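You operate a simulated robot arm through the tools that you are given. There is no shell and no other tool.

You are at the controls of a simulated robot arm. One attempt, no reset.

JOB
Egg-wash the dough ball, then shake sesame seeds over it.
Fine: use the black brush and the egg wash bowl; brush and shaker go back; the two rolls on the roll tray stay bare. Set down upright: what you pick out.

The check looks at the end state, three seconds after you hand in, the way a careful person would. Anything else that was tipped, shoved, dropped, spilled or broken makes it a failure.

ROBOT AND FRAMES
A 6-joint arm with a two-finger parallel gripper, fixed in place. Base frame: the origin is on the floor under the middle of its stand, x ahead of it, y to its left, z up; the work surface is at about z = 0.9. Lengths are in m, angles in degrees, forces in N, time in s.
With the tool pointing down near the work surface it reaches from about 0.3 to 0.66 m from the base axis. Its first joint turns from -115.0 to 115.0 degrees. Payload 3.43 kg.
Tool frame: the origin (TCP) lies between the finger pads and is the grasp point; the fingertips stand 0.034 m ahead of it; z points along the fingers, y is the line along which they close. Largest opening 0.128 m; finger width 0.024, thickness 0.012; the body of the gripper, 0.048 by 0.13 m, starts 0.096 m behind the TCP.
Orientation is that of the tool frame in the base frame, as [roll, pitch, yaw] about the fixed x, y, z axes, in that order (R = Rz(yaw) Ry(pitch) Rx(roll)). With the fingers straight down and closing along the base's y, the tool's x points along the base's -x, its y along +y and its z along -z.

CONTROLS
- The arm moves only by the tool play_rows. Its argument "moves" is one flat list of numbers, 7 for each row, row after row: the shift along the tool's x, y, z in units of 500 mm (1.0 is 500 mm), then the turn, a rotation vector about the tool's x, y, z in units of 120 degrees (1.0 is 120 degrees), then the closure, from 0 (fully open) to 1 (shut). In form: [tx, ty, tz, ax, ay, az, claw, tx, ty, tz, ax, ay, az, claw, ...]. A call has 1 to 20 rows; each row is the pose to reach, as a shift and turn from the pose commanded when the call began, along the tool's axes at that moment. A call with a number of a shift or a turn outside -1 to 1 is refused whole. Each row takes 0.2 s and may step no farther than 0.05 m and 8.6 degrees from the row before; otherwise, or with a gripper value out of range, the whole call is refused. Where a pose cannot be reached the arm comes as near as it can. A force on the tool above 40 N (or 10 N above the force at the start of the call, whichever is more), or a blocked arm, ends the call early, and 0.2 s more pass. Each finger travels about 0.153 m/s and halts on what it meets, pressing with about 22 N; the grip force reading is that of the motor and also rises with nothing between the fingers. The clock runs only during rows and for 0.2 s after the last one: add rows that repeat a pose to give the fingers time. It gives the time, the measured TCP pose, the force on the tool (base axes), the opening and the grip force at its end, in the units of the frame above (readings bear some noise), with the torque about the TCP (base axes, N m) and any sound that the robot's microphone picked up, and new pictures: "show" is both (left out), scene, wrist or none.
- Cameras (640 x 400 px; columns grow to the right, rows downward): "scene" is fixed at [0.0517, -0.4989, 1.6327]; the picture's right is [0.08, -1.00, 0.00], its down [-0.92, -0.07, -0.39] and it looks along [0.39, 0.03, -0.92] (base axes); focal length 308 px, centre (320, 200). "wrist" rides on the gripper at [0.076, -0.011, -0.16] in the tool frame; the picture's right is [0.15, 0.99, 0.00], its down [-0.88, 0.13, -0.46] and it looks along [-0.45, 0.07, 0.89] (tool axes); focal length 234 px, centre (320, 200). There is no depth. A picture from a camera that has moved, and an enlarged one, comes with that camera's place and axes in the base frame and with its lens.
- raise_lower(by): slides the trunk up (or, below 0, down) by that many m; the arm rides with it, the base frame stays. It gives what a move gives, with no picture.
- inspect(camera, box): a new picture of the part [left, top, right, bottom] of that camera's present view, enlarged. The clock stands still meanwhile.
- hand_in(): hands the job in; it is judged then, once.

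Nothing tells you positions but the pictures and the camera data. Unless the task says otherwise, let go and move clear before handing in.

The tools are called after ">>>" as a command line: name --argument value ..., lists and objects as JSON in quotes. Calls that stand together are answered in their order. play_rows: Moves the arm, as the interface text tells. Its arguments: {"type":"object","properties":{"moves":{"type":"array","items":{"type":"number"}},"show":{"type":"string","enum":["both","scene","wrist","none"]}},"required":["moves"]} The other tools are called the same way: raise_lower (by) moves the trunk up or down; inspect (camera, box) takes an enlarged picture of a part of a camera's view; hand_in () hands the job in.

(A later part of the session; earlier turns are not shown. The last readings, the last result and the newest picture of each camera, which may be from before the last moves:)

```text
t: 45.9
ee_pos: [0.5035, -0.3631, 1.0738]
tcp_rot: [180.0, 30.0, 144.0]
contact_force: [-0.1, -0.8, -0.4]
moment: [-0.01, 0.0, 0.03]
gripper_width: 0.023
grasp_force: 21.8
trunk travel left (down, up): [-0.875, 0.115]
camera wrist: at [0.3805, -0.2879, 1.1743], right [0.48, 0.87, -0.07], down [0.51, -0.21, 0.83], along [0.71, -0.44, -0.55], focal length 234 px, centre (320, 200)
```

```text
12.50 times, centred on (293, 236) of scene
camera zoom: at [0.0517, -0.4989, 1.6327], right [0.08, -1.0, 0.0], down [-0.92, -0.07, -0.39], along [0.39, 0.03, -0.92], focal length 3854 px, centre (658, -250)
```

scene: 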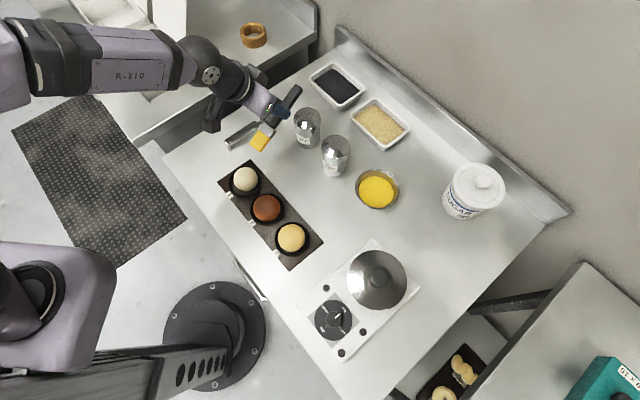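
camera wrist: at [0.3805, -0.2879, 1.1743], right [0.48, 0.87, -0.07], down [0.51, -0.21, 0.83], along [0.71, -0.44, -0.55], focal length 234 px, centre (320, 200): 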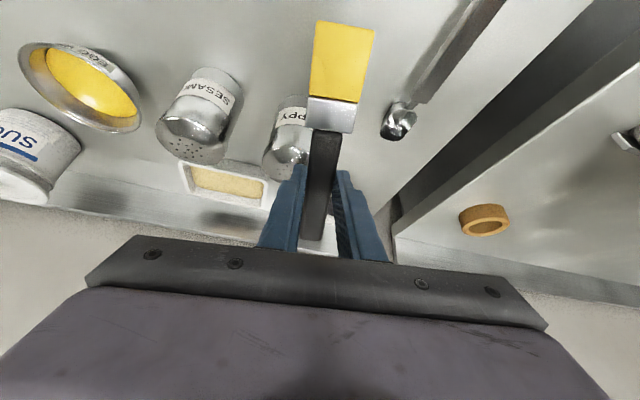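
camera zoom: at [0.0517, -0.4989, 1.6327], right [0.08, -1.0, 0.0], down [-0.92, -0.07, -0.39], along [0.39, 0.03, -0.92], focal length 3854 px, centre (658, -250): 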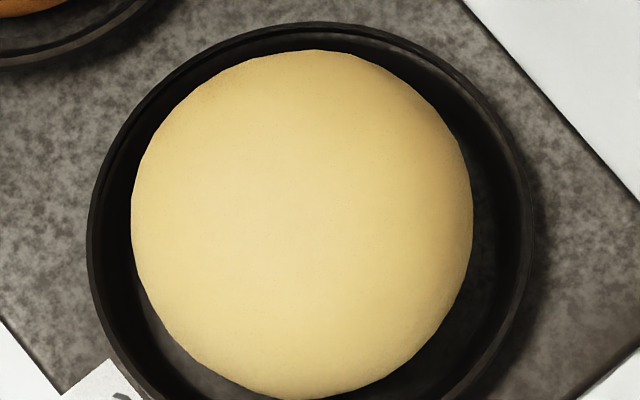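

Ball 3 looks slightly warmer than at the start, so the coating may build up gradually. I'll make more strokes and pause mid-stroke to read the contact force.

>>> play_rows --moves '[0.0616, 0, -0.0065, 0, 0, 0, 1, 0.1266, 0, -0.014, 0, 0, 0, 1, 0.1732, 0, -0.0132, 0, 0, 0, 1, 0.1889, 0, 0.014, 0, 0, 0, 1, 0.1718, 0, 0.0163, 0, 0, 0, 1, 0.1565, 0, 0.0219, 0, 0, 0, 1, 0.1461, 0, 0.0279, 0, 0, 0, 1]' --show "none"

>>> inspect --camera "scene" --box '[205, 135, 295, 205]'

>>> inspect --camera "wrist" --box '[260, 0, 430, 120]'

```text
t: 47.5
ee_pos: [0.4601, -0.33, 1.0247]
tcp_rot: [-180.0, 30.0, 144.0]
contact_force: [0.0, 0.6, -1.4]
moment: [0.0, 0.04, -0.03]
gripper_width: 0.0231
grasp_force: 21.7
trunk travel left (down, up): [-0.875, 0.115]
```

```text
5.71 times, centred on (250, 170) of scene
camera zoom: at [0.0517, -0.4989, 1.6327], right [0.08, -1.0, 0.0], down [-0.92, -0.07, -0.39], along [0.39, 0.03, -0.92], focal length 1762 px, centre (720, 371)
```

zoom: 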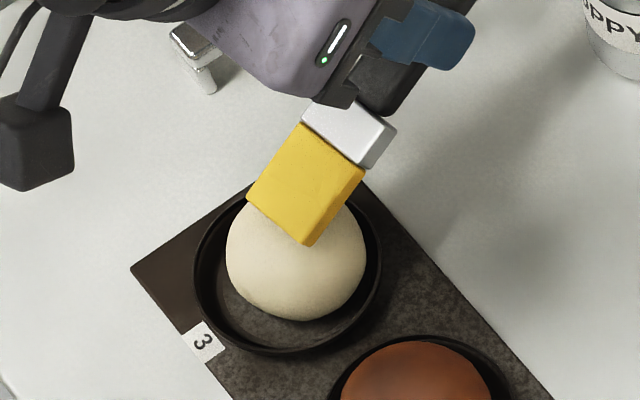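

```text
3.33 times, centred on (345, 60) of wrist
camera zoom: at [0.3356, -0.2552, 1.1244], right [0.48, 0.87, -0.07], down [0.51, -0.21, 0.83], along [0.71, -0.44, -0.55], focal length 781 px, centre (237, 667)
```

zoom: 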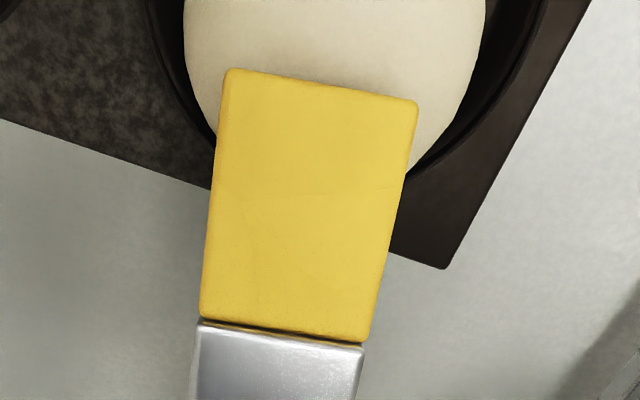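

No contact here; the tip is hovering a millimetre or two high. I'll press down 3 mm in small steps to find the contact.

>>> play_rows --moves '[0.001, 0, 0.0017, 0, 0, 0, 1, 0.002, 0, 0.0035, 0, 0, 0, 1, 0.003, 0, 0.0052, 0, 0, 0, 1]' --show "none"

```text
t: 48.3
ee_pos: [0.4595, -0.3299, 1.0202]
tcp_rot: [-180.0, 30.1, 143.8]
contact_force: [0.7, 1.9, 1.8]
moment: [0.24, 0.09, -0.06]
gripper_width: 0.0229
grasp_force: 22.1
trunk travel left (down, up): [-0.875, 0.115]
```

Contact found with 2 to 3 N. I'll brush back and forth over the crown at this depth.

>>> play_rows --moves '[-0.0098, 0, 0.007, 0, 0, 0, 1, -0.0189, 0, 0.0153, 0, 0, 0, 1, -0.0098, 0, 0.007, 0, 0, 0, 1, 0, 0, 0, 0, 0, 0, 1, 0.0142, 0, -0.0075, 0, 0, 0, 1, 0.0256, 0, -0.0116, 0, 0, 0, 1, 0.0358, 0, -0.014, 0, 0, 0, 1, 0.0256, 0, -0.0116, 0, 0, 0, 1, 0.0142, 0, -0.0075, 0, 0, 0, 1, 0, 0, 0, 0, 0, 0, 1, -0.0098, 0, 0.007, 0, 0, 0, 1, -0.0189, 0, 0.0153, 0, 0, 0, 1, -0.0244, 0, 0.0217, 0, 0, 0, 1, -0.0189, 0, 0.0153, 0, 0, 0, 1, -0.0098, 0, 0.007, 0, 0, 0, 1, 0, 0, 0, 0, 0, 0, 1, 0.0142, 0, -0.0075, 0, 0, 0, 1, 0.0256, 0, -0.0116, 0, 0, 0, 1, 0.0142, 0, -0.0075, 0, 0, 0, 1, 0, 0, 0, 0, 0, 0, 1]' --show "none"

>>> inspect --camera "scene" --box '[205, 135, 295, 205]'

>>> inspect --camera "wrist" --box '[260, 0, 430, 120]'

```text
t: 52.5
ee_pos: [0.459, -0.3303, 1.0202]
tcp_rot: [-180.0, 30.1, 143.9]
contact_force: [0.2, 1.1, -0.1]
moment: [0.01, -0.02, -0.01]
gripper_width: 0.0229
grasp_force: 22.1
trunk travel left (down, up): [-0.875, 0.115]
```

```text
5.71 times, centred on (250, 170) of scene
camera zoom: at [0.0517, -0.4989, 1.6327], right [0.08, -1.0, 0.0], down [-0.92, -0.07, -0.39], along [0.39, 0.03, -0.92], focal length 1762 px, centre (720, 371)
```

zoom: 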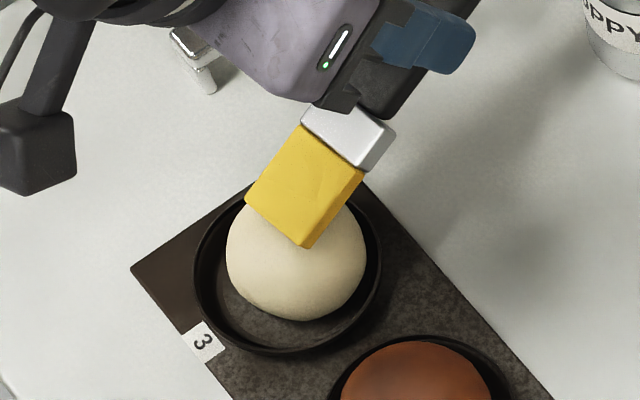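

```text
3.33 times, centred on (345, 60) of wrist
camera zoom: at [0.3354, -0.2552, 1.1218], right [0.48, 0.87, -0.07], down [0.51, -0.21, 0.83], along [0.71, -0.44, -0.55], focal length 781 px, centre (237, 667)
```

zoom: 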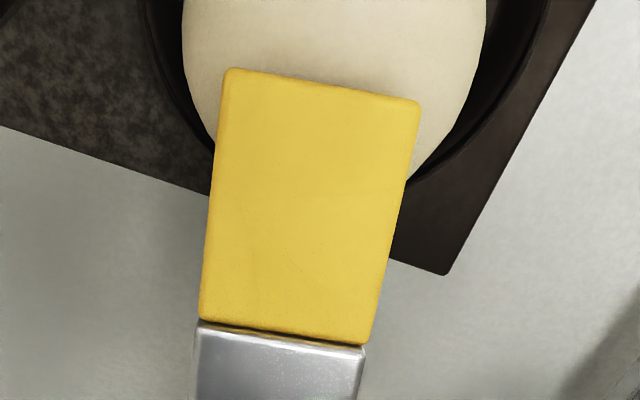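

The ball's tone is becoming warmer, so the wash is building up gradually. I'll continue brushing with slightly more depth to keep contact.

>>> play_rows --moves '[0.0015, 0, 0.0026, 0, 0, 0, 1, -0.0078, 0, 0.0105, 0, 0, 0, 1, -0.0169, 0, 0.0188, 0, 0, 0, 1, -0.0224, 0, 0.0252, 0, 0, 0, 1, -0.0172, 0, 0.0182, 0, 0, 0, 1, -0.008, 0, 0.0102, 0, 0, 0, 1, 0.002, 0, 0.0035, 0, 0, 0, 1, 0.0162, 0, -0.004, 0, 0, 0, 1, 0.0276, 0, -0.0081, 0, 0, 0, 1, 0.0378, 0, -0.0105, 0, 0, 0, 1, 0.0278, 0, -0.0078, 0, 0, 0, 1, 0.0165, 0, -0.0035, 0, 0, 0, 1, 0.0024, 0, 0.0042, 0, 0, 0, 1, -0.0074, 0, 0.0112, 0, 0, 0, 1, -0.0165, 0, 0.0194, 0, 0, 0, 1, -0.022, 0, 0.0259, 0, 0, 0, 1]' --show "none"

>>> inspect --camera "scene" --box '[205, 135, 295, 205]'

>>> inspect --camera "wrist" --box '[260, 0, 430, 120]'

```text
t: 55.9
ee_pos: [0.4713, -0.3392, 1.0165]
tcp_rot: [180.0, 30.1, 143.9]
contact_force: [-1.0, 1.0, 4.5]
moment: [0.41, 0.4, -0.03]
gripper_width: 0.0229
grasp_force: 21.9
trunk travel left (down, up): [-0.875, 0.115]
```

```text
5.71 times, centred on (250, 170) of scene
camera zoom: at [0.0517, -0.4989, 1.6327], right [0.08, -1.0, 0.0], down [-0.92, -0.07, -0.39], along [0.39, 0.03, -0.92], focal length 1762 px, centre (720, 371)
```

zoom: 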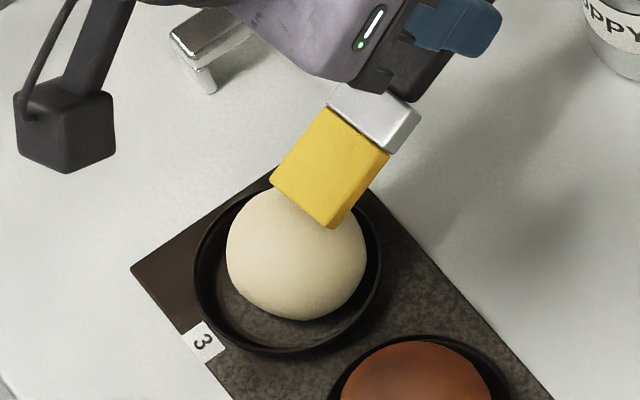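

```text
3.33 times, centred on (345, 60) of wrist
camera zoom: at [0.3473, -0.2642, 1.1169], right [0.48, 0.87, -0.07], down [0.51, -0.21, 0.84], along [0.71, -0.44, -0.54], focal length 781 px, centre (237, 667)
```

zoom: 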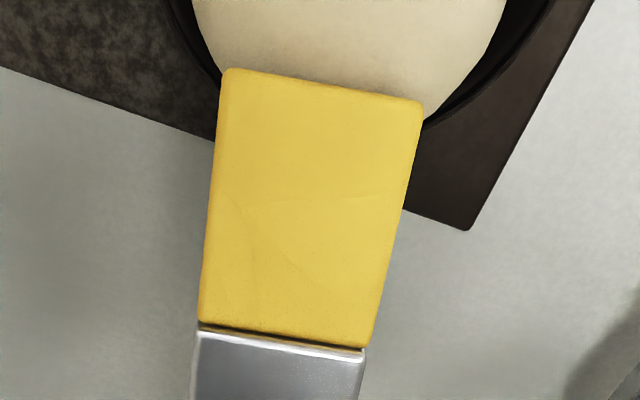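

The ball keeps getting warmer in tone. I'll pull clear and compare with the earlier close-up.

>>> play_rows --moves '[-0.03, 0, -0.03, 0, 0, 0, 1, -0.07, 0, -0.04, 0, 0, 0, 1, -0.1106, 0, -0.0516, 0, 0, 0, 1]' --show "wrist"

>>> inspect --camera "scene" --box '[232, 165, 262, 195]'

>>> inspect --camera "scene" --box '[210, 150, 325, 260]'

```text
t: 56.7
ee_pos: [0.4991, -0.3606, 1.0655]
tcp_rot: [-180.0, 30.0, 143.9]
contact_force: [0.0, -0.5, -0.7]
moment: [0.02, 0.0, 0.0]
gripper_width: 0.0233
grasp_force: 21.7
trunk travel left (down, up): [-0.875, 0.115]
camera wrist: at [0.3757, -0.2855, 1.1662], right [0.48, 0.87, -0.07], down [0.51, -0.21, 0.83], along [0.71, -0.44, -0.55], focal length 234 px, centre (320, 200)
```

wrist: 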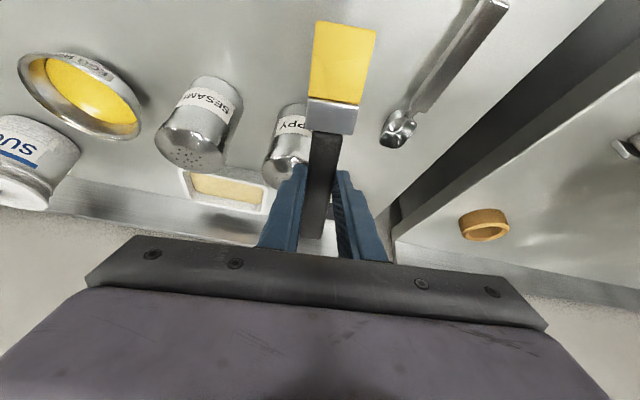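

```text
13.33 times, centred on (247, 180) of scene
camera zoom: at [0.0517, -0.4989, 1.6327], right [0.08, -1.0, 0.0], down [-0.92, -0.07, -0.39], along [0.39, 0.03, -0.92], focal length 4111 px, centre (1293, 467)
```

zoom: 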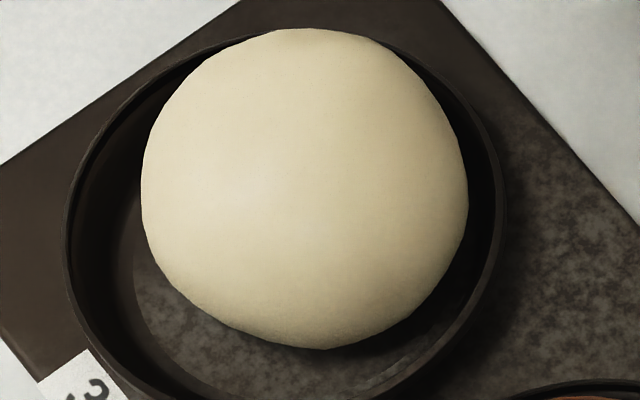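

```text
3.64 times, centred on (268, 205) of scene
camera zoom: at [0.0517, -0.4989, 1.6327], right [0.08, -1.0, 0.0], down [-0.92, -0.07, -0.39], along [0.39, 0.03, -0.92], focal length 1121 px, centre (511, 182)
```

zoom: 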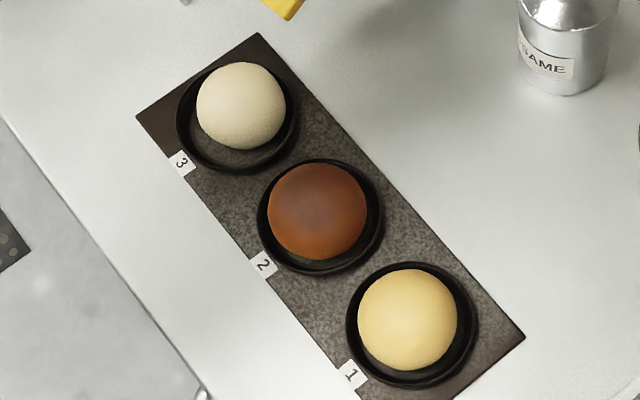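

The ball has a hint of gloss, and the brush looks paler than right after dipping, so wash is being transferred slowly. Let me compare the brush colour closely.

>>> inspect --camera "wrist" --box '[300, 10, 390, 110]'

>>> inspect --camera "wrist" --box '[10, 40, 160, 150]'

```text
4.00 times, centred on (345, 60) of wrist
camera zoom: at [0.3757, -0.2855, 1.1662], right [0.48, 0.87, -0.07], down [0.51, -0.21, 0.83], along [0.71, -0.44, -0.55], focal length 937 px, centre (220, 760)
```

zoom: 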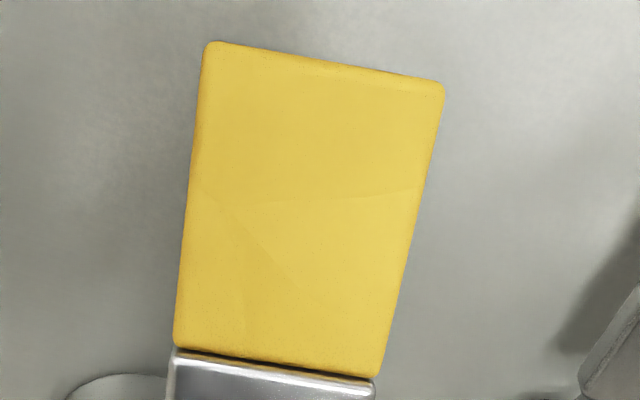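

```text
3.64 times, centred on (85, 95) of wrist
camera zoom: at [0.3757, -0.2855, 1.1662], right [0.48, 0.87, -0.07], down [0.51, -0.21, 0.83], along [0.71, -0.44, -0.55], focal length 852 px, centre (1174, 582)
```

zoom: 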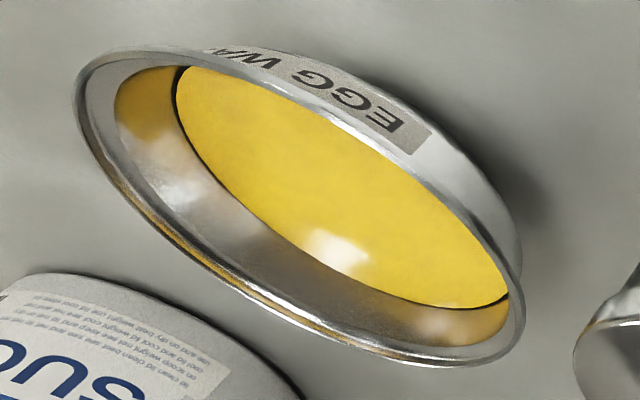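

The brush is clearly giving up wash, so I'll keep going. First I'll come back to the inward side of the crown and find light contact again.

>>> play_rows --moves '[0.0641, 0.003, -0.0003, 0, 0, 0, 1, 0.1223, 0.003, 0.0007, 0, 0, 0, 1, 0.1499, 0.003, 0.0125, 0, 0, 0, 1, 0.1559, 0.003, 0.0229, 0, 0, 0, 1, 0.1574, 0.003, 0.0255, 0, 0, 0, 1, 0.1574, 0.003, 0.0255, 0, 0, 0, 1]' --show "none"

>>> inspect --camera "scene" --box '[205, 135, 295, 205]'

```text
t: 58.1
ee_pos: [0.4517, -0.3232, 1.0168]
tcp_rot: [179.9, 30.1, 143.9]
contact_force: [-1.6, 0.2, 6.1]
moment: [0.34, 0.48, -0.02]
gripper_width: 0.0231
grasp_force: 22.1
trunk travel left (down, up): [-0.875, 0.115]
```

```text
5.71 times, centred on (250, 170) of scene
camera zoom: at [0.0517, -0.4989, 1.6327], right [0.08, -1.0, 0.0], down [-0.92, -0.07, -0.39], along [0.39, 0.03, -0.92], focal length 1762 px, centre (720, 371)
```

zoom: 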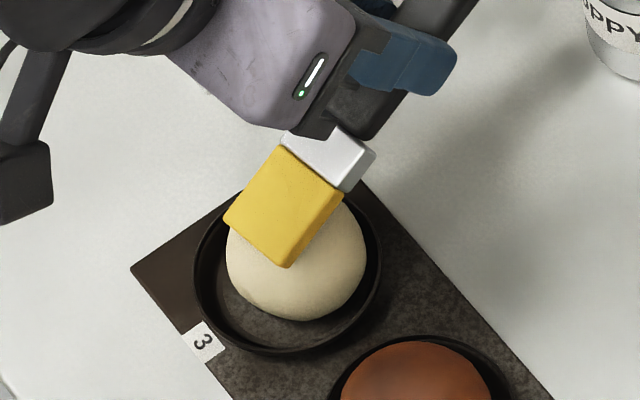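

Solid contact at about 6 N. I'll now run a series of back-and-forth strokes that follow the crown.

>>> play_rows --moves '[-0.0116, 0, 0.0039, 0, 0, 0, 1, -0.0262, 0, 0.0105, 0, 0, 0, 1, -0.0393, 0, 0.0199, 0, 0, 0, 1, -0.048, 0, 0.0289, 0, 0, 0, 1, -0.0393, 0, 0.0199, 0, 0, 0, 1, -0.026, 0, 0.0109, 0, 0, 0, 1, -0.0114, 0, 0.0043, 0, 0, 0, 1, 0.0005, 0, 0.0009, 0, 0, 0, 1, -0.0114, 0, 0.0043, 0, 0, 0, 1, -0.0259, 0, 0.0111, 0, 0, 0, 1, -0.0391, 0, 0.0203, 0, 0, 0, 1, -0.0478, 0, 0.0292, 0, 0, 0, 1, -0.039, 0, 0.0204, 0, 0, 0, 1, -0.0258, 0, 0.0112, 0, 0, 0, 1, -0.0112, 0, 0.0046, 0, 0, 0, 1, 0.0008, 0, 0.0014, 0, 0, 0, 1, -0.0112, 0, 0.0046, 0, 0, 0, 1, -0.0257, 0, 0.0114, 0, 0, 0, 1, -0.0389, 0, 0.0206, 0, 0, 0, 1, -0.0257, 0, 0.0114, 0, 0, 0, 1]' --show "none"

>>> inspect --camera "scene" --box '[205, 135, 295, 205]'

>>> inspect --camera "wrist" --box '[260, 0, 430, 120]'

```text
t: 62.3
ee_pos: [0.462, -0.33, 1.0174]
tcp_rot: [180.0, 30.1, 143.9]
contact_force: [0.5, -0.1, -0.3]
moment: [0.0, 0.0, 0.01]
gripper_width: 0.0229
grasp_force: 21.9
trunk travel left (down, up): [-0.875, 0.115]
```

```text
5.71 times, centred on (250, 170) of scene
camera zoom: at [0.0517, -0.4989, 1.6327], right [0.08, -1.0, 0.0], down [-0.92, -0.07, -0.39], along [0.39, 0.03, -0.92], focal length 1762 px, centre (720, 371)
```

zoom: 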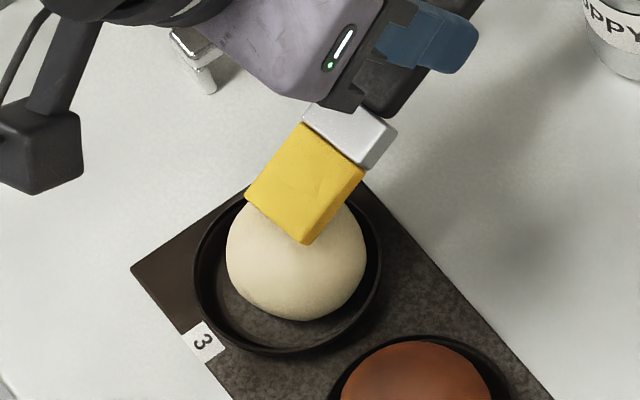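

```text
3.33 times, centred on (345, 60) of wrist
camera zoom: at [0.3383, -0.2553, 1.1173], right [0.48, 0.87, -0.07], down [0.51, -0.21, 0.84], along [0.71, -0.44, -0.55], focal length 781 px, centre (237, 667)
```

zoom: 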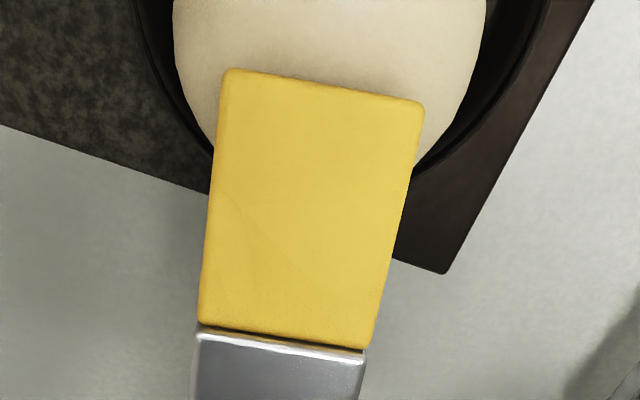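

Contact over the centreline was intermittent, and the even, gradual tint suggests the coating depends on how much of the surface has been brushed. I'll roll the brush about 25° and stroke the left flank of the dough.

>>> play_rows --moves '[-0.012, 0.012, -0.0208, 0.0694, 0, 0, 1, -0.014, 0.028, -0.0242, 0.1389, 0, 0, 1, 0.0088, 0.0456, -0.0328, 0.2083, 0, 0, 1, 0.0188, 0.0456, -0.0155, 0.2083, 0, 0, 1, 0.027, 0.0456, -0.0013, 0.2083, 0, 0, 1, 0.0154, 0.0456, 0.0027, 0.2083, 0, 0, 1, 0.0045, 0.0456, 0.0078, 0.2083, 0, 0, 1, 0.0045, 0.0456, 0.0078, 0.2083, 0, 0, 1]' --show "none"

>>> inspect --camera "scene" --box '[205, 135, 295, 205]'

>>> inspect --camera "wrist" --box '[260, 0, 430, 120]'

```text
t: 64.1
ee_pos: [0.4758, -0.3124, 1.0125]
tcp_rot: [-155.1, 30.0, 143.9]
contact_force: [-1.7, 3.4, 3.7]
moment: [0.41, 0.39, -0.25]
gripper_width: 0.0228
grasp_force: 21.9
trunk travel left (down, up): [-0.875, 0.115]
```

```text
5.71 times, centred on (250, 170) of scene
camera zoom: at [0.0517, -0.4989, 1.6327], right [0.08, -1.0, 0.0], down [-0.92, -0.07, -0.39], along [0.39, 0.03, -0.92], focal length 1762 px, centre (720, 371)
```

zoom: 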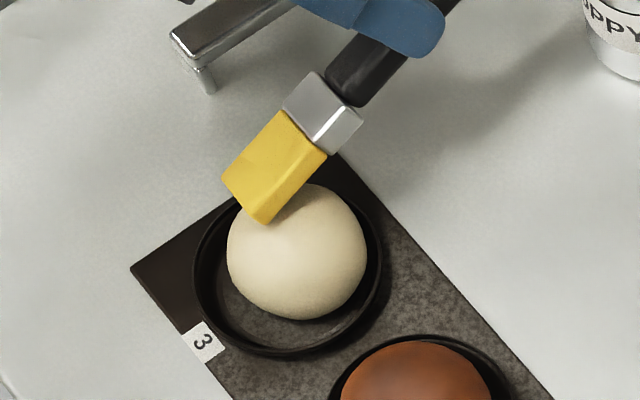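

```text
3.33 times, centred on (345, 60) of wrist
camera zoom: at [0.3962, -0.184, 1.1041], right [0.59, 0.68, -0.44], down [0.65, -0.09, 0.75], along [0.47, -0.73, -0.5], focal length 781 px, centre (237, 667)
```

zoom: 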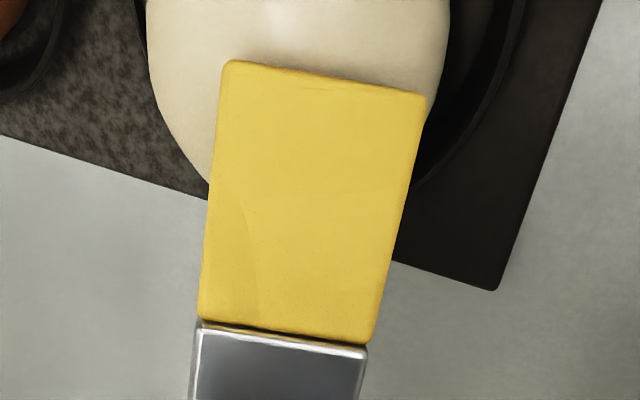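

Good contact on this flank, and a glossy highlight shows on the dough. I'll stroke along this flank.

>>> play_rows --moves '[-0.0099, 0.0029, 0.0062, 0, 0, 0, 1, -0.0187, 0.0066, 0.0141, 0, 0, 0, 1, -0.0259, 0.0115, 0.0246, 0, 0, 0, 1, -0.0187, 0.0066, 0.0141, 0, 0, 0, 1, -0.0099, 0.0029, 0.0062, 0, 0, 0, 1, 0, 0, 0.001, 0, 0, 0, 1, 0.0109, -0.0022, -0.0037, 0, 0, 0, 1, 0.0229, -0.0035, -0.0066, 0, 0, 0, 1, 0.0365, -0.0037, -0.007, 0, 0, 0, 1, 0.0229, -0.0035, -0.0066, 0, 0, 0, 1, 0.0109, -0.0022, -0.0037, 0, 0, 0, 1, 0, 0, 0.002, 0, 0, 0, 1, -0.0099, 0.0029, 0.0082, 0, 0, 0, 1, -0.0187, 0.0066, 0.0161, 0, 0, 0, 1]' --show "none"

>>> inspect --camera "scene" --box '[205, 135, 295, 205]'

>>> inspect --camera "wrist" --box '[260, 0, 430, 120]'

```text
t: 67.1
ee_pos: [0.4862, -0.3206, 1.0092]
tcp_rot: [-155.0, 30.0, 143.9]
contact_force: [0.1, 0.5, -1.0]
moment: [-0.02, -0.01, 0.01]
gripper_width: 0.0229
grasp_force: 21.4
trunk travel left (down, up): [-0.875, 0.115]
```

```text
5.71 times, centred on (250, 170) of scene
camera zoom: at [0.0517, -0.4989, 1.6327], right [0.08, -1.0, 0.0], down [-0.92, -0.07, -0.39], along [0.39, 0.03, -0.92], focal length 1762 px, centre (720, 371)
```

zoom: 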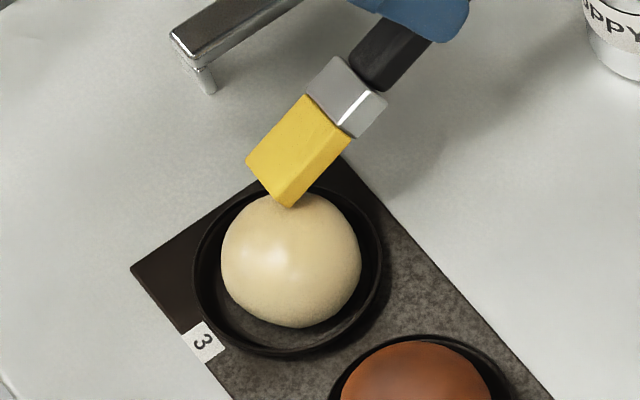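

```text
3.33 times, centred on (345, 60) of wrist
camera zoom: at [0.4067, -0.1926, 1.1013], right [0.59, 0.68, -0.44], down [0.65, -0.09, 0.75], along [0.47, -0.73, -0.5], focal length 781 px, centre (237, 667)
```

zoom: 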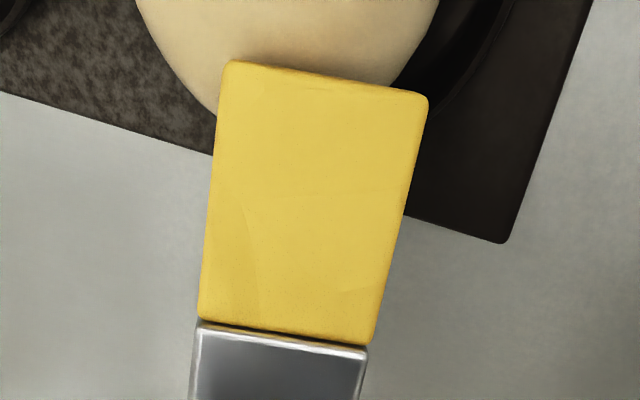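

The ball now shows a clear yellow tint and gloss, so ball 3 is the dough and it is taking the wash. Next is the opposite flank with the opposite roll.

>>> play_rows --moves '[-0.015, -0.011, -0.0236, -0.0694, 0, 0, 1, -0.02, -0.0328, -0.023, -0.1389, 0, 0, 1, -0.0134, -0.0544, -0.0222, -0.2083, 0, 0, 1, -0.0046, -0.0748, -0.0182, -0.2778, 0, 0, 1, 0.004, -0.095, -0.0144, -0.3472, 0, 0, 1, 0.0118, -0.1072, -0.0084, -0.4167, 0, 0, 1, 0.0268, -0.0962, 0.0152, -0.4167, 0, 0, 1, 0.0288, -0.0948, 0.0182, -0.4167, 0, 0, 1, 0.0288, -0.0948, 0.0182, -0.4167, 0, 0, 1]' --show "none"

>>> inspect --camera "scene" --box '[205, 135, 295, 205]'

>>> inspect --camera "wrist" --box '[260, 0, 430, 120]'

```text
t: 69.1
ee_pos: [0.445, -0.3469, 1.0133]
tcp_rot: [155.0, 30.0, 143.8]
contact_force: [0.3, -0.1, -1.0]
moment: [0.0, 0.05, 0.0]
gripper_width: 0.0233
grasp_force: 21.9
trunk travel left (down, up): [-0.875, 0.115]
```

```text
5.71 times, centred on (250, 170) of scene
camera zoom: at [0.0517, -0.4989, 1.6327], right [0.08, -1.0, 0.0], down [-0.92, -0.07, -0.39], along [0.39, 0.03, -0.92], focal length 1762 px, centre (720, 371)
```

zoom: 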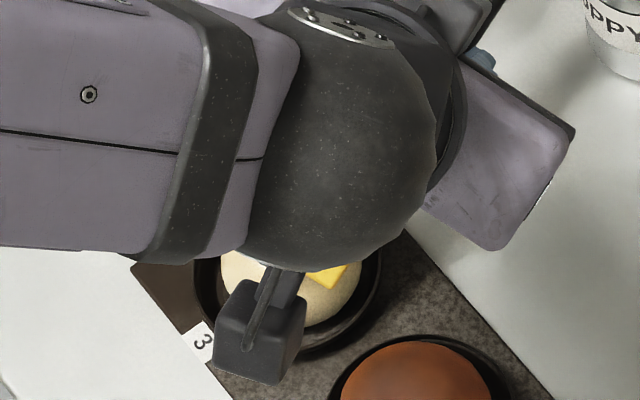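

```text
3.33 times, centred on (345, 60) of wrist
camera zoom: at [0.2885, -0.3315, 1.0964], right [0.26, 0.92, 0.29], down [0.38, -0.37, 0.85], along [0.89, -0.11, -0.45], focal length 781 px, centre (237, 667)
```

zoom: 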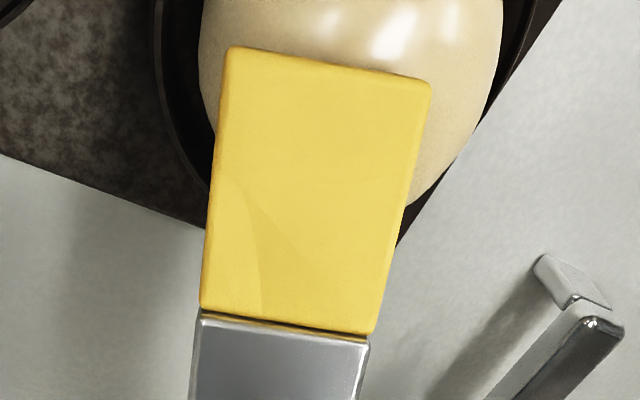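

The dough is glossy now. The brush hasn't touched on this side yet, so I'll lower in small steps.

>>> play_rows --moves '[0.0015, -0.0011, 0.0024, 0, 0, 0, 1, 0.003, -0.0022, 0.0047, 0, 0, 0, 1, 0.0045, -0.0033, 0.007, 0, 0, 0, 1]' --show "none"

```text
t: 69.9
ee_pos: [0.4442, -0.3469, 1.0082]
tcp_rot: [155.0, 30.1, 143.9]
contact_force: [-0.6, -1.2, 6.4]
moment: [0.34, 0.49, 0.13]
gripper_width: 0.0231
grasp_force: 21.9
trunk travel left (down, up): [-0.875, 0.115]
```

Contact at about 6 N on this flank. I'll stroke back and forth along it.

>>> play_rows --moves '[0.0109, 0.0022, -0.0047, 0, 0, 0, 1, 0.0229, 0.0035, -0.0076, 0, 0, 0, 1, 0.0317, 0.0038, -0.0082, 0, 0, 0, 1, 0.0229, 0.0035, -0.0076, 0, 0, 0, 1, 0.0109, 0.0022, -0.0047, 0, 0, 0, 1, 0, 0, 0, 0, 0, 0, 1, -0.0099, -0.0029, 0.0062, 0, 0, 0, 1, -0.0187, -0.0066, 0.0141, 0, 0, 0, 1, -0.0237, -0.0097, 0.0208, 0, 0, 0, 1, -0.0187, -0.0066, 0.0141, 0, 0, 0, 1, -0.0099, -0.0029, 0.0072, 0, 0, 0, 1, 0.0003, -0.0002, 0.001, 0, 0, 0, 1, 0.0112, 0.002, -0.0037, 0, 0, 0, 1, 0.0232, 0.0033, -0.0066, 0, 0, 0, 1, 0.0112, 0.002, -0.0037, 0, 0, 0, 1, 0.0003, -0.0002, 0.001, 0, 0, 0, 1, -0.0096, -0.0031, 0.0072, 0, 0, 0, 1, -0.0184, -0.0068, 0.0151, 0, 0, 0, 1]' --show "none"

>>> inspect --camera "wrist" --box '[260, 0, 430, 120]'

>>> inspect --camera "scene" --box '[205, 135, 295, 205]'

```text
t: 73.7
ee_pos: [0.4543, -0.3536, 1.0045]
tcp_rot: [155.0, 30.0, 144.0]
contact_force: [-0.4, -0.2, -0.4]
moment: [0.02, 0.0, 0.03]
gripper_width: 0.023
grasp_force: 22.2
trunk travel left (down, up): [-0.875, 0.115]
```

```text
3.33 times, centred on (345, 60) of wrist
camera zoom: at [0.2984, -0.3383, 1.0884], right [0.26, 0.92, 0.29], down [0.38, -0.37, 0.85], along [0.89, -0.11, -0.45], focal length 781 px, centre (237, 667)
```

zoom: 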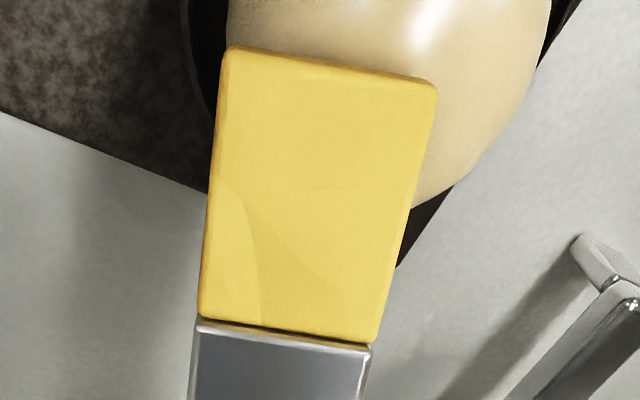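

```text
5.71 times, centred on (250, 170) of scene
camera zoom: at [0.0517, -0.4989, 1.6327], right [0.08, -1.0, 0.0], down [-0.92, -0.07, -0.39], along [0.39, 0.03, -0.92], focal length 1762 px, centre (720, 371)
```

zoom: 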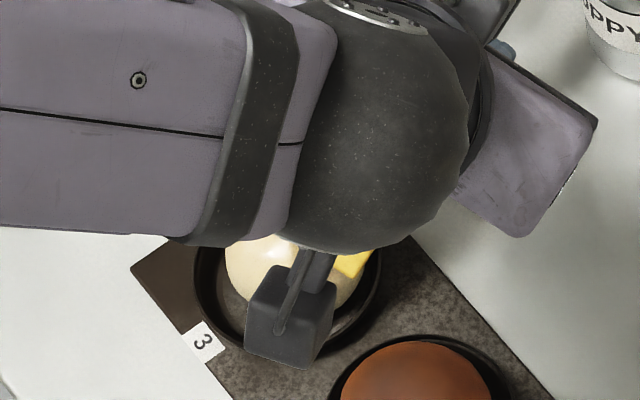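

The coating is clearly building. I'll lift off, undo the roll and move outward to inspect the dough.

>>> play_rows --moves '[-0.02, 0.0146, -0.0314, 0, 0, 0, 1, -0.066, 0.0374, -0.0424, 0.0694, 0, 0, 1, -0.102, 0.053, -0.0378, 0.1389, 0, 0, 1, -0.133, 0.062, -0.0265, 0.2083, 0, 0, 1, -0.133, 0.062, -0.0265, 0.2083, 0, 0, 1]' --show "both"

>>> inspect --camera "scene" --box '[232, 165, 262, 195]'

>>> inspect --camera "scene" --box '[210, 150, 325, 260]'

```text
t: 74.9
ee_pos: [0.5034, -0.3629, 1.0596]
tcp_rot: [180.0, 30.0, 143.9]
contact_force: [0.2, -0.2, -0.3]
moment: [-0.02, 0.02, 0.03]
gripper_width: 0.0231
grasp_force: 21.3
trunk travel left (down, up): [-0.875, 0.115]
camera wrist: at [0.3791, -0.2877, 1.1607], right [0.48, 0.87, -0.07], down [0.51, -0.21, 0.84], along [0.72, -0.44, -0.54], focal length 234 px, centre (320, 200)
```

scene: 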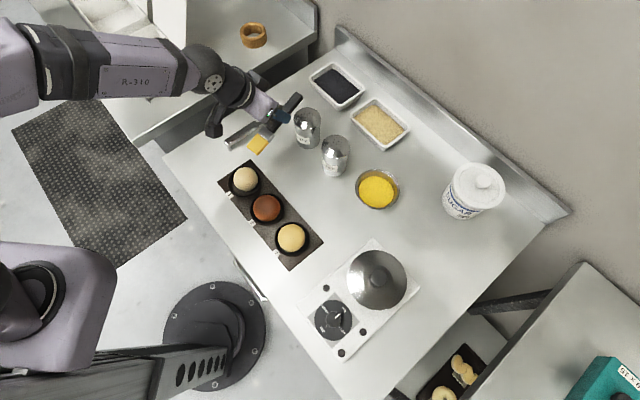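
wrist: 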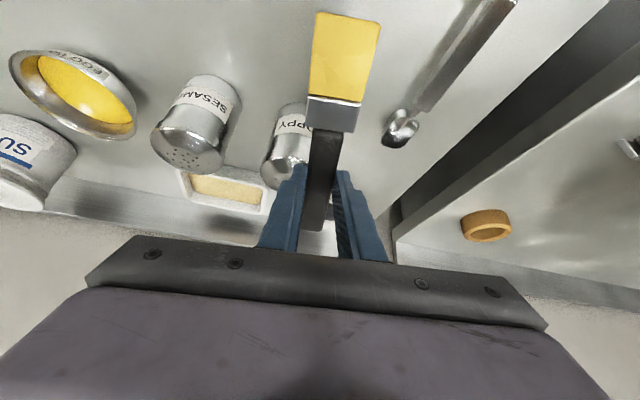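

```text
13.33 times, centred on (247, 180) of scene
camera zoom: at [0.0517, -0.4989, 1.6327], right [0.08, -1.0, 0.0], down [-0.92, -0.07, -0.39], along [0.39, 0.03, -0.92], focal length 4111 px, centre (1293, 467)
```

zoom: 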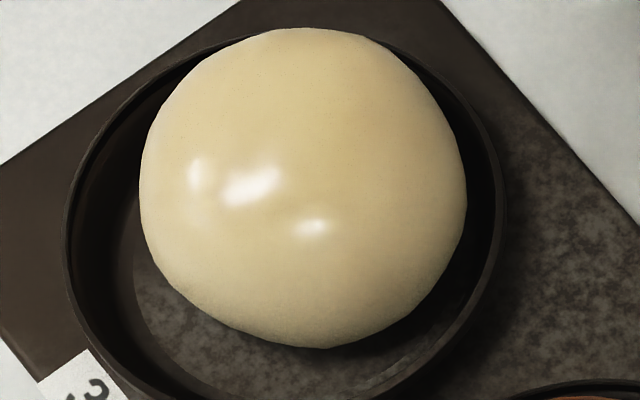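

```text
3.64 times, centred on (268, 205) of scene
camera zoom: at [0.0517, -0.4989, 1.6327], right [0.08, -1.0, 0.0], down [-0.92, -0.07, -0.39], along [0.39, 0.03, -0.92], focal length 1121 px, centre (511, 182)
```

zoom: 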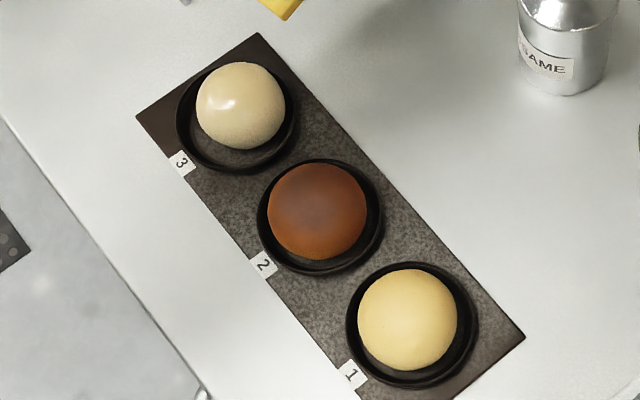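

The dough ball is now glossy with an even egg tint, and rolls 1 and 2 are untouched. For full coverage I'll add strokes at intermediate and steeper rolls. First I'll re-measure the brush in the grip.

>>> inspect --camera "wrist" --box '[300, 0, 400, 110]'

>>> inspect --camera "scene" --box '[230, 85, 310, 165]'

```text
3.64 times, centred on (350, 55) of wrist
camera zoom: at [0.3791, -0.2877, 1.1607], right [0.48, 0.87, -0.07], down [0.51, -0.21, 0.84], along [0.72, -0.44, -0.54], focal length 852 px, centre (211, 727)
```

zoom: 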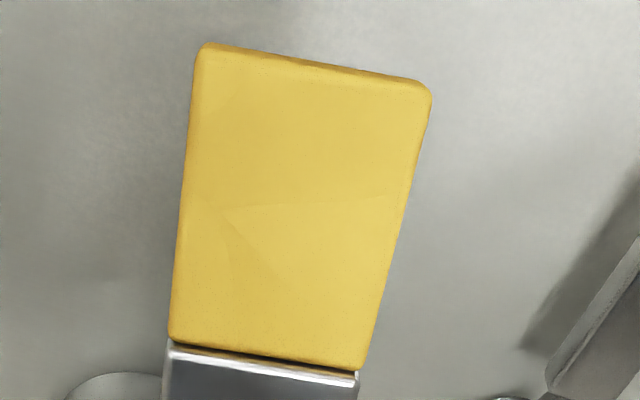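

```text
5.00 times, centred on (270, 125) of scene
camera zoom: at [0.0517, -0.4989, 1.6327], right [0.08, -1.0, 0.0], down [-0.92, -0.07, -0.39], along [0.39, 0.03, -0.92], focal length 1542 px, centre (570, 575)
```

zoom: 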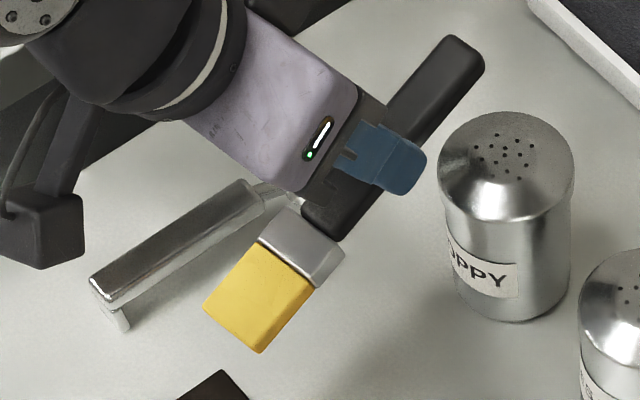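

The brush now sits about 15° up from the tool axis. I'll tilt the tool to 40° to compensate, roll 12° and come down on the left-of-centre strip.

>>> play_rows --moves '[0.0346, 0.008, -0.02, 0.0333, -0.0278, 0.0029, 1, 0.0829, 0.018, -0.0363, 0.0667, -0.0556, 0.0058, 1, 0.1402, 0.0254, -0.0463, 0.1, -0.0833, 0.0087, 1, 0.1532, 0.0254, -0.0238, 0.1, -0.0833, 0.0087, 1, 0.1597, 0.0254, -0.0125, 0.1, -0.0833, 0.0087, 1, 0.1597, 0.0254, -0.0125, 0.1, -0.0833, 0.0087, 1]' --show "none"

>>> inspect --camera "scene" --box '[205, 135, 295, 205]'

>>> inspect --camera "wrist" --box '[260, 0, 430, 120]'

```text
t: 76.3
ee_pos: [0.4525, -0.3113, 1.0262]
tcp_rot: [-168.0, 40.0, 144.0]
contact_force: [0.1, -0.4, -0.7]
moment: [-0.03, 0.05, -0.01]
gripper_width: 0.0228
grasp_force: 21.4
trunk travel left (down, up): [-0.875, 0.115]
```

```text
5.71 times, centred on (250, 170) of scene
camera zoom: at [0.0517, -0.4989, 1.6327], right [0.08, -1.0, 0.0], down [-0.92, -0.07, -0.39], along [0.39, 0.03, -0.92], focal length 1762 px, centre (720, 371)
```

zoom: 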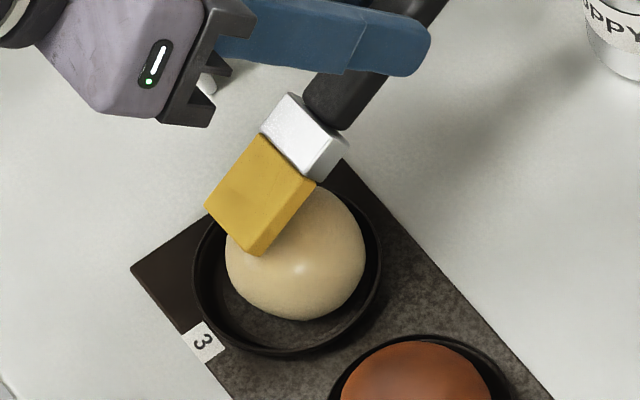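

```text
3.33 times, centred on (345, 60) of wrist
camera zoom: at [0.3363, -0.1989, 1.0985], right [0.59, 0.77, -0.25], down [0.46, -0.06, 0.89], along [0.67, -0.64, -0.39], focal length 781 px, centre (237, 667)
```

zoom: 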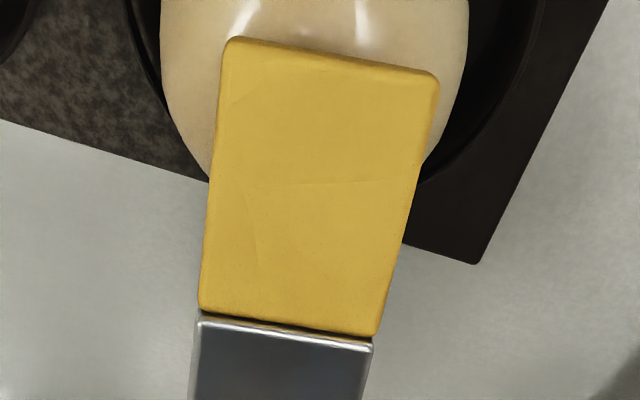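

Positioned correctly. I'll press lightly and stroke along this strip.

>>> play_rows --moves '[0.0039, 0.001, 0.0045, 0, 0, 0, 1, -0.0075, 0.002, 0.0095, 0, 0, 0, 1, -0.0193, 0.0037, 0.0176, 0, 0, 0, 1, -0.0305, 0.0061, 0.0288, 0, 0, 0, 1, -0.0374, 0.0083, 0.0391, 0, 0, 0, 1, -0.0411, 0.01, 0.0471, 0, 0, 0, 1, -0.0374, 0.0083, 0.0391, 0, 0, 0, 1, -0.0301, 0.0063, 0.0293, 0, 0, 0, 1, -0.0186, 0.0039, 0.0184, 0, 0, 0, 1, -0.0066, 0.0022, 0.0105, 0, 0, 0, 1, 0.0048, 0.0012, 0.0055, 0, 0, 0, 1, -0.0066, 0.0022, 0.0105, 0, 0, 0, 1, -0.0184, 0.0039, 0.0186, 0, 0, 0, 1, -0.0296, 0.0063, 0.0298, 0, 0, 0, 1]' --show "none"

>>> inspect --camera "scene" --box '[205, 135, 295, 205]'

>>> inspect --camera "wrist" --box '[260, 0, 430, 120]'

```text
t: 79.3
ee_pos: [0.4706, -0.3229, 1.0247]
tcp_rot: [-168.0, 39.9, 144.0]
contact_force: [-0.3, -0.2, -0.1]
moment: [-0.01, 0.01, -0.04]
gripper_width: 0.023
grasp_force: 22.1
trunk travel left (down, up): [-0.875, 0.115]
```

```text
5.71 times, centred on (250, 170) of scene
camera zoom: at [0.0517, -0.4989, 1.6327], right [0.08, -1.0, 0.0], down [-0.92, -0.07, -0.39], along [0.39, 0.03, -0.92], focal length 1762 px, centre (720, 371)
```

zoom: 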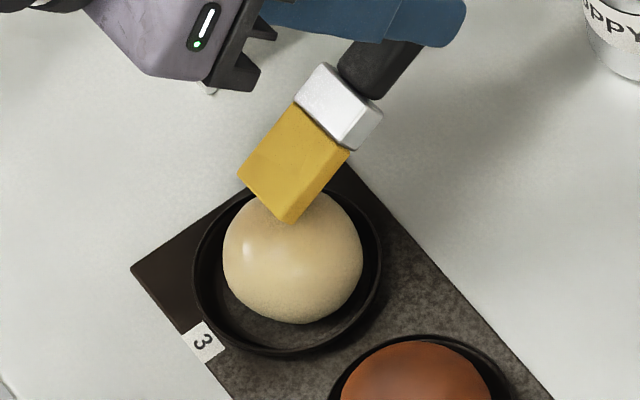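

```text
3.33 times, centred on (345, 60) of wrist
camera zoom: at [0.3535, -0.2112, 1.0963], right [0.59, 0.77, -0.25], down [0.46, -0.06, 0.89], along [0.67, -0.64, -0.39], focal length 781 px, centre (237, 667)
```

zoom: 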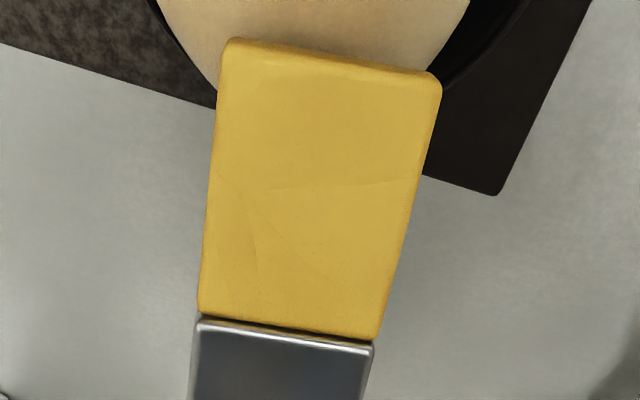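

The tint is deepening. I'll do the mirror strip with a -12° roll.

>>> play_rows --moves '[-0.0154, -0.0136, -0.016, -0.0667, 0, 0, 1, 0.0004, -0.033, -0.0306, -0.1333, 0, 0, 1, 0.0232, -0.0528, -0.0406, -0.2, 0, 0, 1, 0.038, -0.0492, -0.0234, -0.2, 0, 0, 1, 0.0444, -0.0476, -0.016, -0.2, 0, 0, 1, 0.0302, -0.0466, -0.0112, -0.2, 0, 0, 1, 0.0188, -0.0448, -0.0032, -0.2, 0, 0, 1, 0.0075, -0.0424, 0.0078, -0.2, 0, 0, 1, 0.0008, -0.0402, 0.0182, -0.2, 0, 0, 1, -0.003, -0.0386, 0.026, -0.2, 0, 0, 1, 0.0008, -0.0402, 0.0182, -0.2, 0, 0, 1, 0.0075, -0.0424, 0.0078, -0.2, 0, 0, 1, 0.0188, -0.0448, -0.0032, -0.2, 0, 0, 1, 0.0302, -0.0466, -0.0112, -0.2, 0, 0, 1, 0.0444, -0.0476, -0.016, -0.2, 0, 0, 1, 0.0302, -0.0466, -0.0112, -0.2, 0, 0, 1, 0.0188, -0.0448, -0.0032, -0.2, 0, 0, 1, 0.0075, -0.0424, 0.0078, -0.2, 0, 0, 1]' --show "none"

>>> inspect --camera "scene" --box '[205, 135, 295, 205]'

>>> inspect --camera "wrist" --box '[260, 0, 430, 120]'

```text
t: 83.1
ee_pos: [0.4539, -0.3394, 1.0207]
tcp_rot: [168.1, 39.9, 143.9]
contact_force: [-0.9, 0.3, 0.1]
moment: [0.01, 0.03, -0.01]
gripper_width: 0.0233
grasp_force: 21.6
out of reach, approached as far as the arm can: row 2, 3
trunk travel left (down, up): [-0.875, 0.115]
```

```text
5.71 times, centred on (250, 170) of scene
camera zoom: at [0.0517, -0.4989, 1.6327], right [0.08, -1.0, 0.0], down [-0.92, -0.07, -0.39], along [0.39, 0.03, -0.92], focal length 1762 px, centre (720, 371)
```

zoom: 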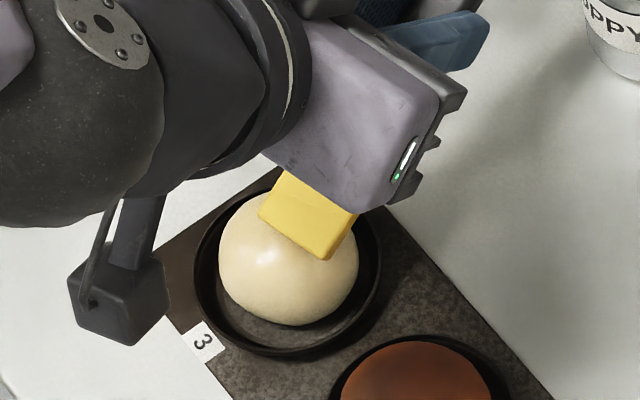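

```text
3.33 times, centred on (345, 60) of wrist
camera zoom: at [0.3016, -0.2825, 1.0909], right [0.37, 0.93, 0.06], down [0.32, -0.19, 0.93], along [0.87, -0.33, -0.37], focal length 781 px, centre (237, 667)
```

zoom: 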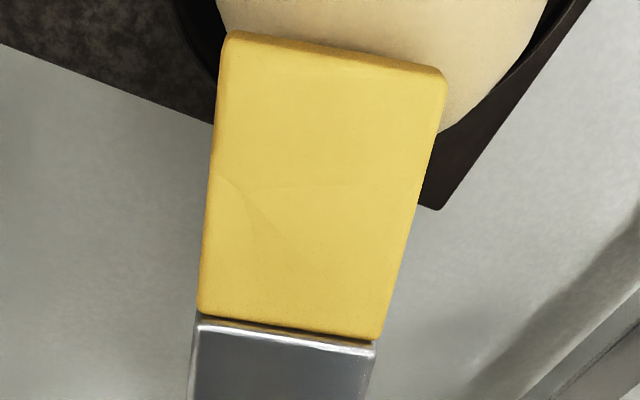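

The dough is now clearly egg-yellow and glossy. I'll lift off carefully, return to the flat 30° pose and inspect.

>>> play_rows --moves '[-0.0193, 0.0048, -0.0225, 0, 0, 0, 1, -0.0386, 0.0096, -0.045, 0.05, 0.0417, 0.0043, 1, -0.0884, 0.0168, -0.0406, 0.1, 0.0833, 0.0087, 1, -0.1256, 0.0208, -0.0212, 0.1, 0.0833, 0.0087, 1, -0.1256, 0.0208, -0.0212, 0.1, 0.0833, 0.0087, 1]' --show "wrist"

>>> inspect --camera "scene" --box '[232, 165, 262, 195]'

>>> inspect --camera "scene" --box '[210, 150, 325, 260]'

```text
t: 84.3
ee_pos: [0.4705, -0.3623, 1.0584]
tcp_rot: [178.6, 30.7, 144.0]
contact_force: [0.3, -0.2, -0.4]
moment: [-0.01, -0.01, 0.0]
gripper_width: 0.0232
grasp_force: 22.0
out of reach, approached as far as the arm can: row 2, 3, 4, 5
trunk travel left (down, up): [-0.875, 0.115]
camera wrist: at [0.3429, -0.2893, 1.1568], right [0.47, 0.88, -0.05], down [0.49, -0.21, 0.84], along [0.73, -0.42, -0.53], focal length 234 px, centre (320, 200)
```

wrist: 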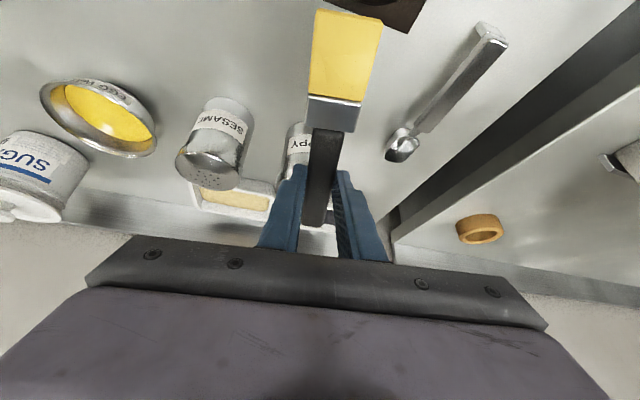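

```text
13.33 times, centred on (247, 180) of scene
camera zoom: at [0.0517, -0.4989, 1.6327], right [0.08, -1.0, 0.0], down [-0.92, -0.07, -0.39], along [0.39, 0.03, -0.92], focal length 4111 px, centre (1293, 467)
```

zoom: 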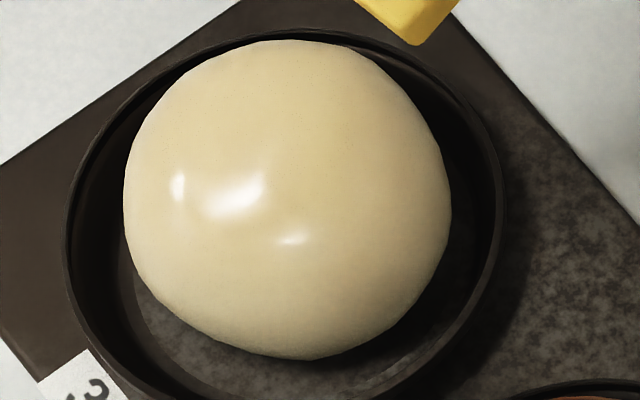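

```text
3.64 times, centred on (268, 205) of scene
camera zoom: at [0.0517, -0.4989, 1.6327], right [0.08, -1.0, 0.0], down [-0.92, -0.07, -0.39], along [0.39, 0.03, -0.92], focal length 1121 px, centre (511, 182)
```

zoom: 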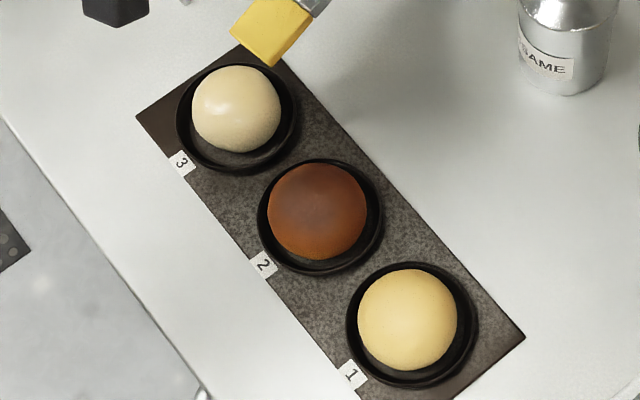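

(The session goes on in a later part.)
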